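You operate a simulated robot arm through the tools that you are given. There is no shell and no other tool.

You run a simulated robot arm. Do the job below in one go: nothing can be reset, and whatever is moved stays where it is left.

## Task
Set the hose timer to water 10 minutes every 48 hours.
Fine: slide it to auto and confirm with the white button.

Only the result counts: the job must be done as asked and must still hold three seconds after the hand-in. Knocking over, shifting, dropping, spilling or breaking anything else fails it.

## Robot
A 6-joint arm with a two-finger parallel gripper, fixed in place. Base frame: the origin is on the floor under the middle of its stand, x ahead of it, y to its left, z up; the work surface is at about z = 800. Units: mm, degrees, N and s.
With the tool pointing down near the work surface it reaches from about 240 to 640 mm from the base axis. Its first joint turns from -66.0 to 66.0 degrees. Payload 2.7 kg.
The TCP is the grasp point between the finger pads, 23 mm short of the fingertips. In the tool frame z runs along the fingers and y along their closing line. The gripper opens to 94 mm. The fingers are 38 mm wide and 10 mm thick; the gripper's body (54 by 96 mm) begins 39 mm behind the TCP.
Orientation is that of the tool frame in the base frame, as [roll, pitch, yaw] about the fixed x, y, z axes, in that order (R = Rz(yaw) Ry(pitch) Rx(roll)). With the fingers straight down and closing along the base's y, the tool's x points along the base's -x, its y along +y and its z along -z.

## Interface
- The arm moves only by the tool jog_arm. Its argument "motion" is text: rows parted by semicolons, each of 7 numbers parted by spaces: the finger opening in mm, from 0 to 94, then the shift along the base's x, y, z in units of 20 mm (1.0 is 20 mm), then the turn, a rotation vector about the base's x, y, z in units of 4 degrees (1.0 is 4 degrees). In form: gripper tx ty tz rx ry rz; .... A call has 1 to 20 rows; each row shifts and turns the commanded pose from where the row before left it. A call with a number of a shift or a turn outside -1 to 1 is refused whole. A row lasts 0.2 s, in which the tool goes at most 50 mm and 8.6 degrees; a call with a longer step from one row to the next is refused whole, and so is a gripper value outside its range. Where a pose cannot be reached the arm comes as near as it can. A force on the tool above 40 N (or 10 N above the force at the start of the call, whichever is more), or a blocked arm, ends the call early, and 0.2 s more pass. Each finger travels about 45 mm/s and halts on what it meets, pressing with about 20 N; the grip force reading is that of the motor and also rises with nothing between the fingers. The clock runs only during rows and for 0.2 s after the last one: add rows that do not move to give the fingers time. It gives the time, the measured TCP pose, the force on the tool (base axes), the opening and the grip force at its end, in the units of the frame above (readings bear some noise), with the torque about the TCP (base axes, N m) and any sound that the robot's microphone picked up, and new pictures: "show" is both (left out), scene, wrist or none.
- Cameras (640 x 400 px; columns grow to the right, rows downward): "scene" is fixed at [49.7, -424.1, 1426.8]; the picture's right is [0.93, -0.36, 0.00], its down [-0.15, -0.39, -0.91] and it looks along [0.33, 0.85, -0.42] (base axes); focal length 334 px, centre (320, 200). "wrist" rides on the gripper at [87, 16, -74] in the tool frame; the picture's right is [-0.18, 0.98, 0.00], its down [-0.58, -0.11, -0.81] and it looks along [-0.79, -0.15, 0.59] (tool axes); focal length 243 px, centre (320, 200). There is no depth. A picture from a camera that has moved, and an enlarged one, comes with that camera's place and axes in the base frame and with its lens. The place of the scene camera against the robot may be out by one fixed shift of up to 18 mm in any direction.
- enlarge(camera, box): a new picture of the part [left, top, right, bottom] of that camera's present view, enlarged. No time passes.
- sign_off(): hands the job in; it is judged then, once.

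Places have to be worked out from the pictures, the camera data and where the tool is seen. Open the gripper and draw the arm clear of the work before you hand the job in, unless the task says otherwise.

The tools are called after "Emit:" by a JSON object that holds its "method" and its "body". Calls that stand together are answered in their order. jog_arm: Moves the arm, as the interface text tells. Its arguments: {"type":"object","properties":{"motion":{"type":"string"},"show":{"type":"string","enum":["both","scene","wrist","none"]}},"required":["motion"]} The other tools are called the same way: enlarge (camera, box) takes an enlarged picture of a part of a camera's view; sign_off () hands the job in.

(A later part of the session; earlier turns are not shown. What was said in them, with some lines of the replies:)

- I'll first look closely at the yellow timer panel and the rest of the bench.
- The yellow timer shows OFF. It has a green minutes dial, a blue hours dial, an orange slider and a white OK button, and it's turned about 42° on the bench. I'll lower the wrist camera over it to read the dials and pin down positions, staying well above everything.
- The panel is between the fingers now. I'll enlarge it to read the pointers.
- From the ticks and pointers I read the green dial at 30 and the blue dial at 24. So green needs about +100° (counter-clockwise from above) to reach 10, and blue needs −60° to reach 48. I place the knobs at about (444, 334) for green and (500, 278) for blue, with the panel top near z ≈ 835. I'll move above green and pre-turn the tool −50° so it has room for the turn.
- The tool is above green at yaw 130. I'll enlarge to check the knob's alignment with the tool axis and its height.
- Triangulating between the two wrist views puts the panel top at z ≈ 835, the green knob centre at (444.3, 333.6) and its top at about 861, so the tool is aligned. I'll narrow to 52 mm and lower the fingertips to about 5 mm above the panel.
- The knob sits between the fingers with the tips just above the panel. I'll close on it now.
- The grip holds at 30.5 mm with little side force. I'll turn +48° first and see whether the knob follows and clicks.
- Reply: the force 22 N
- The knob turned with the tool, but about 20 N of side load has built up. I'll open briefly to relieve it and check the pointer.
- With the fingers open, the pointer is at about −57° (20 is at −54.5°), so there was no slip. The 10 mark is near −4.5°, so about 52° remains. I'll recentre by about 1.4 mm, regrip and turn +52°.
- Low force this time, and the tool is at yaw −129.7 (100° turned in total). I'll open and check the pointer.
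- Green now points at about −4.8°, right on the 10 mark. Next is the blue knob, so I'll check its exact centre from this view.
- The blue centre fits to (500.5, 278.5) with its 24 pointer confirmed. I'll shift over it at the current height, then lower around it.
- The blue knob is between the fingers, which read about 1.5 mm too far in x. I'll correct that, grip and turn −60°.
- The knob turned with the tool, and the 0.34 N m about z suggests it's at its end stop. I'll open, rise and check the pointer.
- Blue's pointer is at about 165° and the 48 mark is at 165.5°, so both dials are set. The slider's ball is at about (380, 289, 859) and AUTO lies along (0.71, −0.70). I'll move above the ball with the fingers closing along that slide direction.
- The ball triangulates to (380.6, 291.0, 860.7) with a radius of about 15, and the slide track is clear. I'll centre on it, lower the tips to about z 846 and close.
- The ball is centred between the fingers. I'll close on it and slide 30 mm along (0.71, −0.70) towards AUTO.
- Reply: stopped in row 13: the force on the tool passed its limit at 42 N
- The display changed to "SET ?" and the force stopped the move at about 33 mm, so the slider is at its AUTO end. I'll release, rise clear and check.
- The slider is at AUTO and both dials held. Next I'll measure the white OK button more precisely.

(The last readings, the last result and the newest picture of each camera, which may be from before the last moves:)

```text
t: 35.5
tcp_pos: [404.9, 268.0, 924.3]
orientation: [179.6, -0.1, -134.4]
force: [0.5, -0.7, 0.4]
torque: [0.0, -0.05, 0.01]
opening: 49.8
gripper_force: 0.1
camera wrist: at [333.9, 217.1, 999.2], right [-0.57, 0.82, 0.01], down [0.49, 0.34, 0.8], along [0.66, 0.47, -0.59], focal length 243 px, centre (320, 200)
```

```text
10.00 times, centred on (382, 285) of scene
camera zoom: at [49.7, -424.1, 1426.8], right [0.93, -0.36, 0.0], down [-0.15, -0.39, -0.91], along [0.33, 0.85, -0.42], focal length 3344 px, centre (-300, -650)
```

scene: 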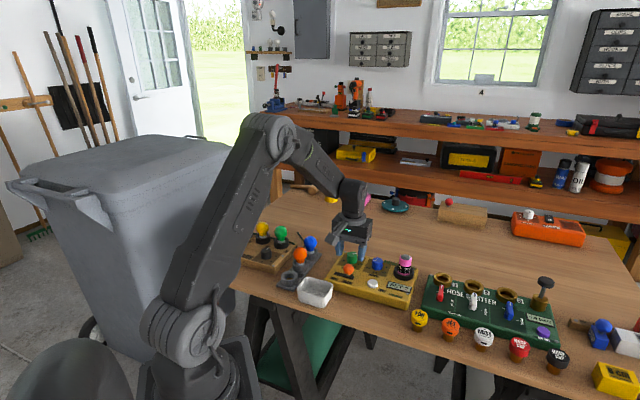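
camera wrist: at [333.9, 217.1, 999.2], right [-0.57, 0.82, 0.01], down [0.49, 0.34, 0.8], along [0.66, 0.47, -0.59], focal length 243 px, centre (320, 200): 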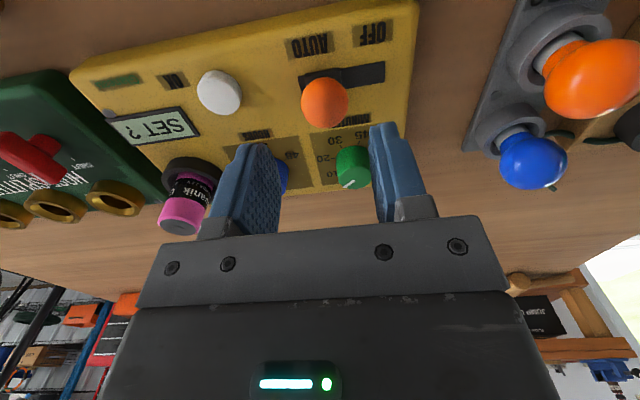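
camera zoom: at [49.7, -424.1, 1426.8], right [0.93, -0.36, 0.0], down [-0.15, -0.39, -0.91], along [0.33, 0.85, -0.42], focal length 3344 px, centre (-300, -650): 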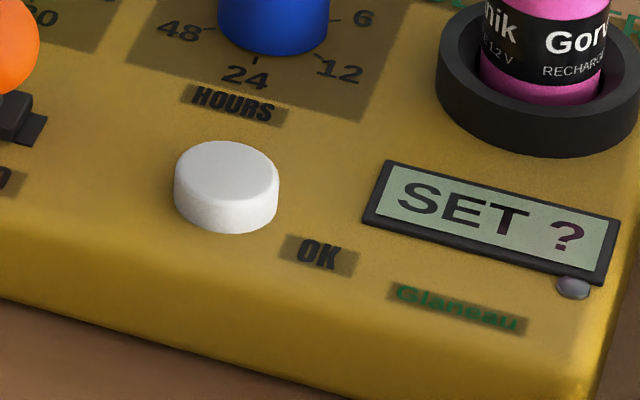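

I place the OK button at about (448.5, 213.5) with its top near z 843.5. I'll move over it with the fingers closed and come down to about 10 mm above it.

Emit:
{"method": "jog_arm", "body": {"motion": "0 0.428 -0.545 0 0 0 0;0 0.428 -0.545 0 0 0 0;0 0.428 -0.545 0 0 0 0;0 0.428 -0.545 0 0 0 0;0 0.428 -0.545 0 0 0 0;0 0 0 -0.5 0 0 0;0 0 0 -0.6 0 0 0;0 0 0 -0.6 0 0 0;0 0 0 -0.6 0 0 0;0 0 0 0 0 0 0", "show": "both"}}

Emit:
{"method": "enlarge", "body": {"camera": "wrist", "box": [220, 70, 420, 195]}}

Emit:
{"method": "enlarge", "body": {"camera": "scene", "box": [330, 230, 426, 290]}}

```text
t: 37.7
tcp_pos: [448.2, 212.3, 877.6]
orientation: [179.5, -0.2, -134.3]
force: [-0.4, -0.4, -0.7]
torque: [-0.01, 0.0, 0.01]
opening: 0.0
gripper_force: 19.8
camera wrist: at [376.6, 161.9, 953.4], right [-0.57, 0.82, 0.01], down [0.49, 0.34, 0.8], along [0.66, 0.47, -0.59], focal length 243 px, centre (320, 200)
```

scene: 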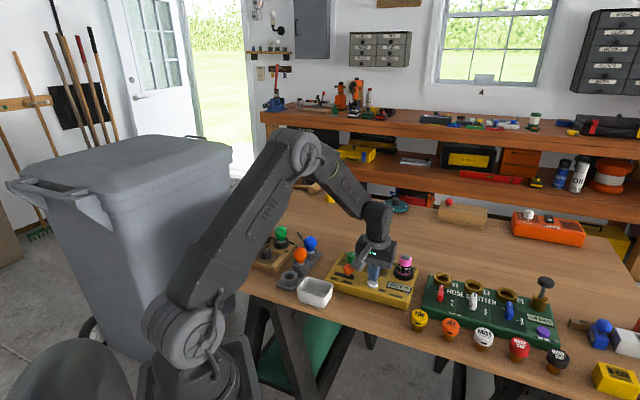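
wrist: 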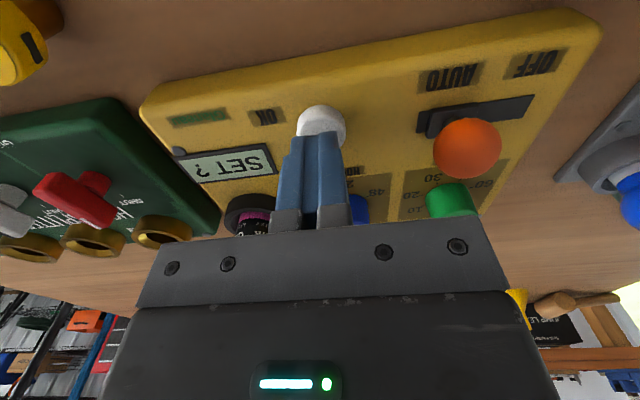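

```text
3.20 times, centred on (320, 132) of wrist
camera zoom: at [376.6, 161.9, 953.4], right [-0.57, 0.82, 0.01], down [0.49, 0.34, 0.8], along [0.66, 0.47, -0.59], focal length 776 px, centre (320, 416)
```

zoom: 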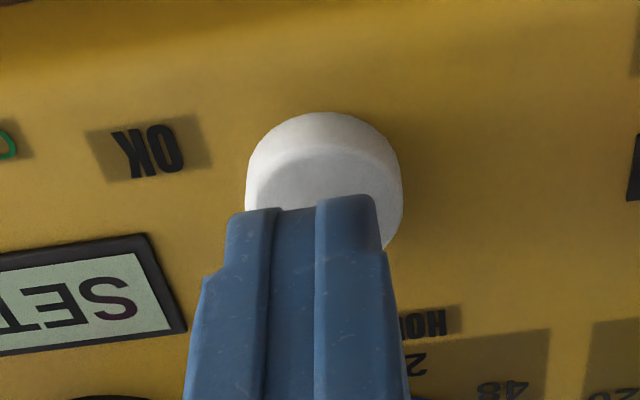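

```text
6.67 times, centred on (378, 260) of scene
camera zoom: at [49.7, -424.1, 1426.8], right [0.93, -0.36, 0.0], down [-0.15, -0.39, -0.91], along [0.33, 0.85, -0.42], focal length 2230 px, centre (-67, -200)
```

zoom: 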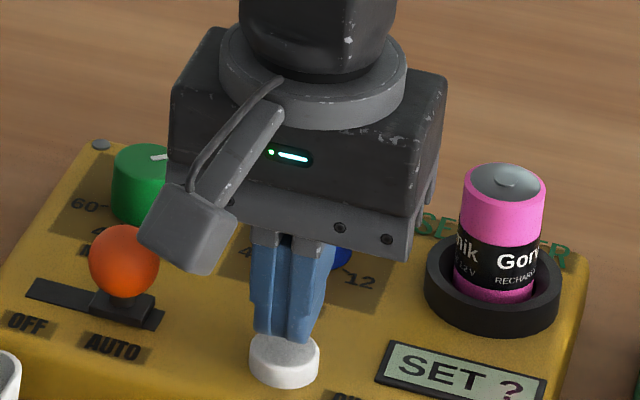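

The closed tips hang over the button, about 2 mm off-centre. I'll correct slightly, press down in small steps with the force limit as a guard, then rise.

Emit:
{"method": "jog_arm", "body": {"motion": "0 -0.08 -0.05 -0.2 0 0 0;0 0 0 -0.2 0 0 0;0 0 0 -0.06 0 0 0;0 0 0 -0.06 0 0 0;0 0 0 -0.06 0 0 0;0 0 0 -0.06 0 0 0;0 0 0 -0.06 0 0 0;0 0 0 -0.06 0 0 0;0 0 0 0 0 0 0", "show": "both"}}

Emit:
{"method": "enlarge", "body": {"camera": "scene", "box": [330, 230, 426, 290]}}

```text
t: 39.7
tcp_pos: [446.2, 213.0, 862.5]
orientation: [179.5, -0.1, -134.3]
force: [0.2, 0.7, 1.7]
torque: [0.01, 0.01, -0.03]
opening: 0.1
gripper_force: 20.3
heard: click
camera wrist: at [374.8, 160.8, 938.3], right [-0.57, 0.82, 0.01], down [0.49, 0.34, 0.8], along [0.66, 0.47, -0.59], focal length 243 px, centre (320, 200)
```

scene: 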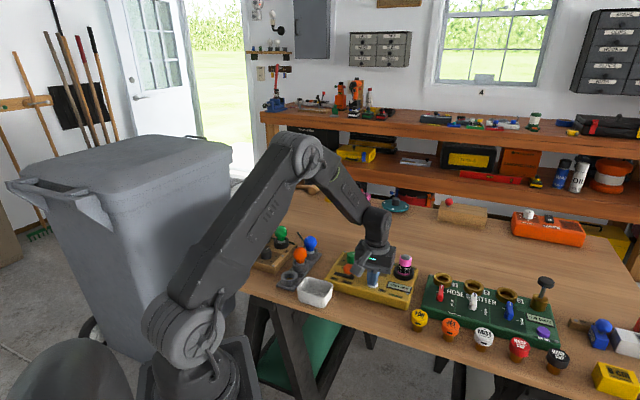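
wrist: 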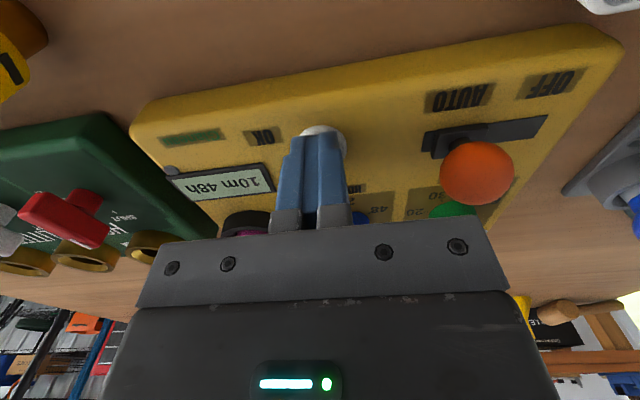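

```text
6.67 times, centred on (378, 260) of scene
camera zoom: at [49.6, -424.1, 1426.8], right [0.93, -0.36, 0.0], down [-0.15, -0.39, -0.91], along [0.33, 0.85, -0.42], focal length 2230 px, centre (-67, -200)
```

zoom: 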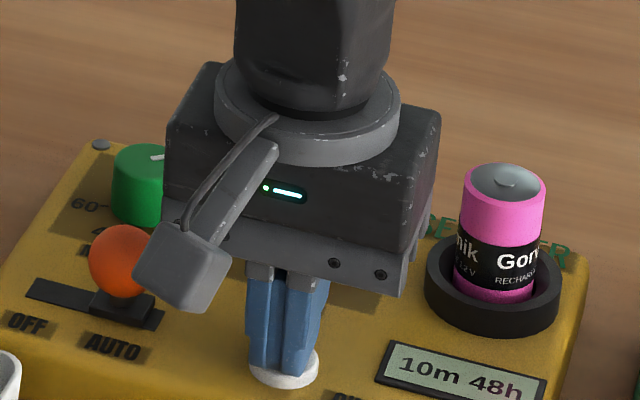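

The button clicked and the display reads "10m 48h". I'll rise straight up, open the gripper well clear and check that it holds.

Emit:
{"method": "jog_arm", "body": {"motion": "0 0 0 0.4 0 0 0;0 0 0 0.8 0 0 0;0 0 0 1 0 0 0;0 0 0 1 0 0 0;0 0 0 1 0 0 0;0 0 0 1 0 0 0;0 0 0 1 0 0 0;0 0 0 1 0 0 0;60 0 0 1 0 0 0;60 0 0 1 0 0 0;60 0 0 1 0 0 0;60 0 0 0 0 0 0;60 0 0 0 0 0 0", "show": "both"}}

Emit:
{"method": "enlarge", "body": {"camera": "scene", "box": [310, 230, 440, 311]}}

```text
t: 42.5
tcp_pos: [447.8, 211.4, 1067.2]
orientation: [179.6, -0.2, -134.3]
force: [-0.7, -0.7, -0.6]
torque: [0.01, 0.03, 0.01]
opening: 60.1
gripper_force: 0.0
camera wrist: at [376.4, 160.4, 1142.0], right [-0.57, 0.82, 0.01], down [0.49, 0.34, 0.8], along [0.66, 0.47, -0.59], focal length 243 px, centre (320, 200)
```

scene: 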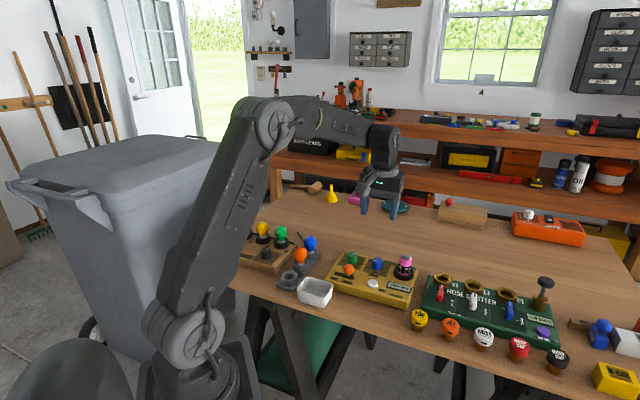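
wrist: 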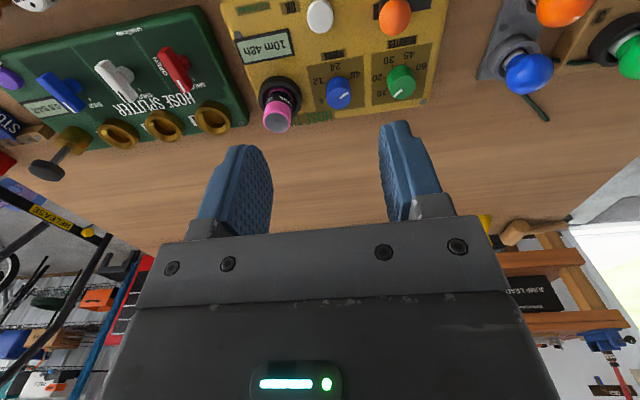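

```text
4.92 times, centred on (375, 270) of scene
camera zoom: at [49.7, -424.1, 1426.8], right [0.93, -0.36, 0.0], down [-0.15, -0.39, -0.91], along [0.33, 0.85, -0.42], focal length 1646 px, centre (49, -147)
```

zoom: 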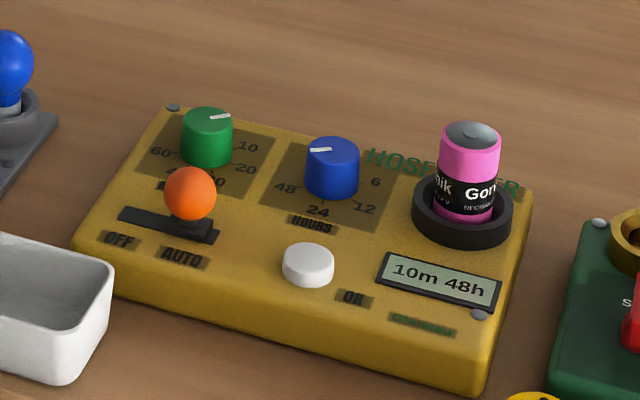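

The button is back up, the slider is on AUTO and the display reads "10m 48h", with nothing else disturbed. I'll wait a few seconds to confirm it holds before handing in.

Emit:
{"method": "jog_arm", "body": {"motion": "60 0 0 0 0 0 0;60 0 0 0 0 0 0;60 0 0 0 0 0 0;60 0 0 0 0 0 0;60 0 0 0 0 0 0;60 0 0 0 0 0 0;60 0 0 0 0 0 0;60 0 0 0 0 0 0;60 0 0 0 0 0 0;60 0 0 0 0 0 0;60 0 0 0 0 0 0;60 0 0 0 0 0 0;60 0 0 0 0 0 0;60 0 0 0 0 0 0;60 0 0 0 0 0 0", "show": "none"}}

Emit:
{"method": "enlarge", "body": {"camera": "scene", "box": [310, 230, 440, 311]}}

```text
t: 45.7
tcp_pos: [446.5, 211.0, 1066.8]
orientation: [179.5, 0.0, -134.5]
force: [0.4, -0.2, 0.4]
torque: [0.01, 0.02, 0.0]
opening: 60.1
gripper_force: 0.1
```

```text
4.92 times, centred on (375, 270) of scene
camera zoom: at [49.7, -424.1, 1426.8], right [0.93, -0.36, 0.0], down [-0.15, -0.39, -0.91], along [0.33, 0.85, -0.42], focal length 1646 px, centre (49, -147)
```

zoom: 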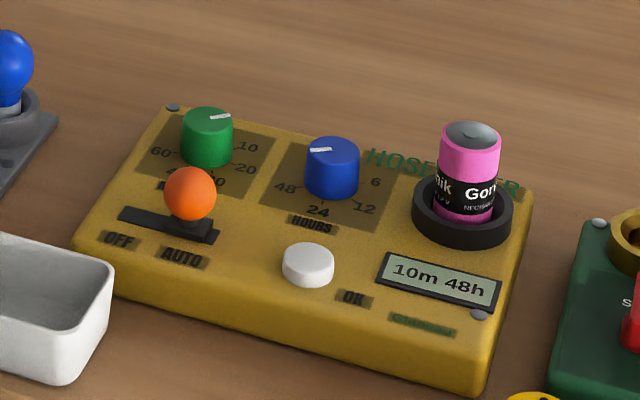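

After more than three seconds the display still reads "10m 48h", the slider is on AUTO and the open gripper is well clear. I'm handing the job in.

Emit:
{"method": "sign_off", "body": {}}

```text
The job is handed in.
```

The hose timer is set to water 10 minutes every 48 hours. The slider is on AUTO and I confirmed with the white button.

- **Minutes dial:** turned from 30 to 10.
- **Hours dial:** turned from 24 to 48.
- **Confirmation:** after the slide to AUTO the display asked "SET ?". The button clicked when pressed, and the display changed to "10m 48h".

The display still read "10m 48h" more than three seconds later, before I handed the job in. I saw nothing else moved or disturbed, and the gripper was open and well clear of the timer.
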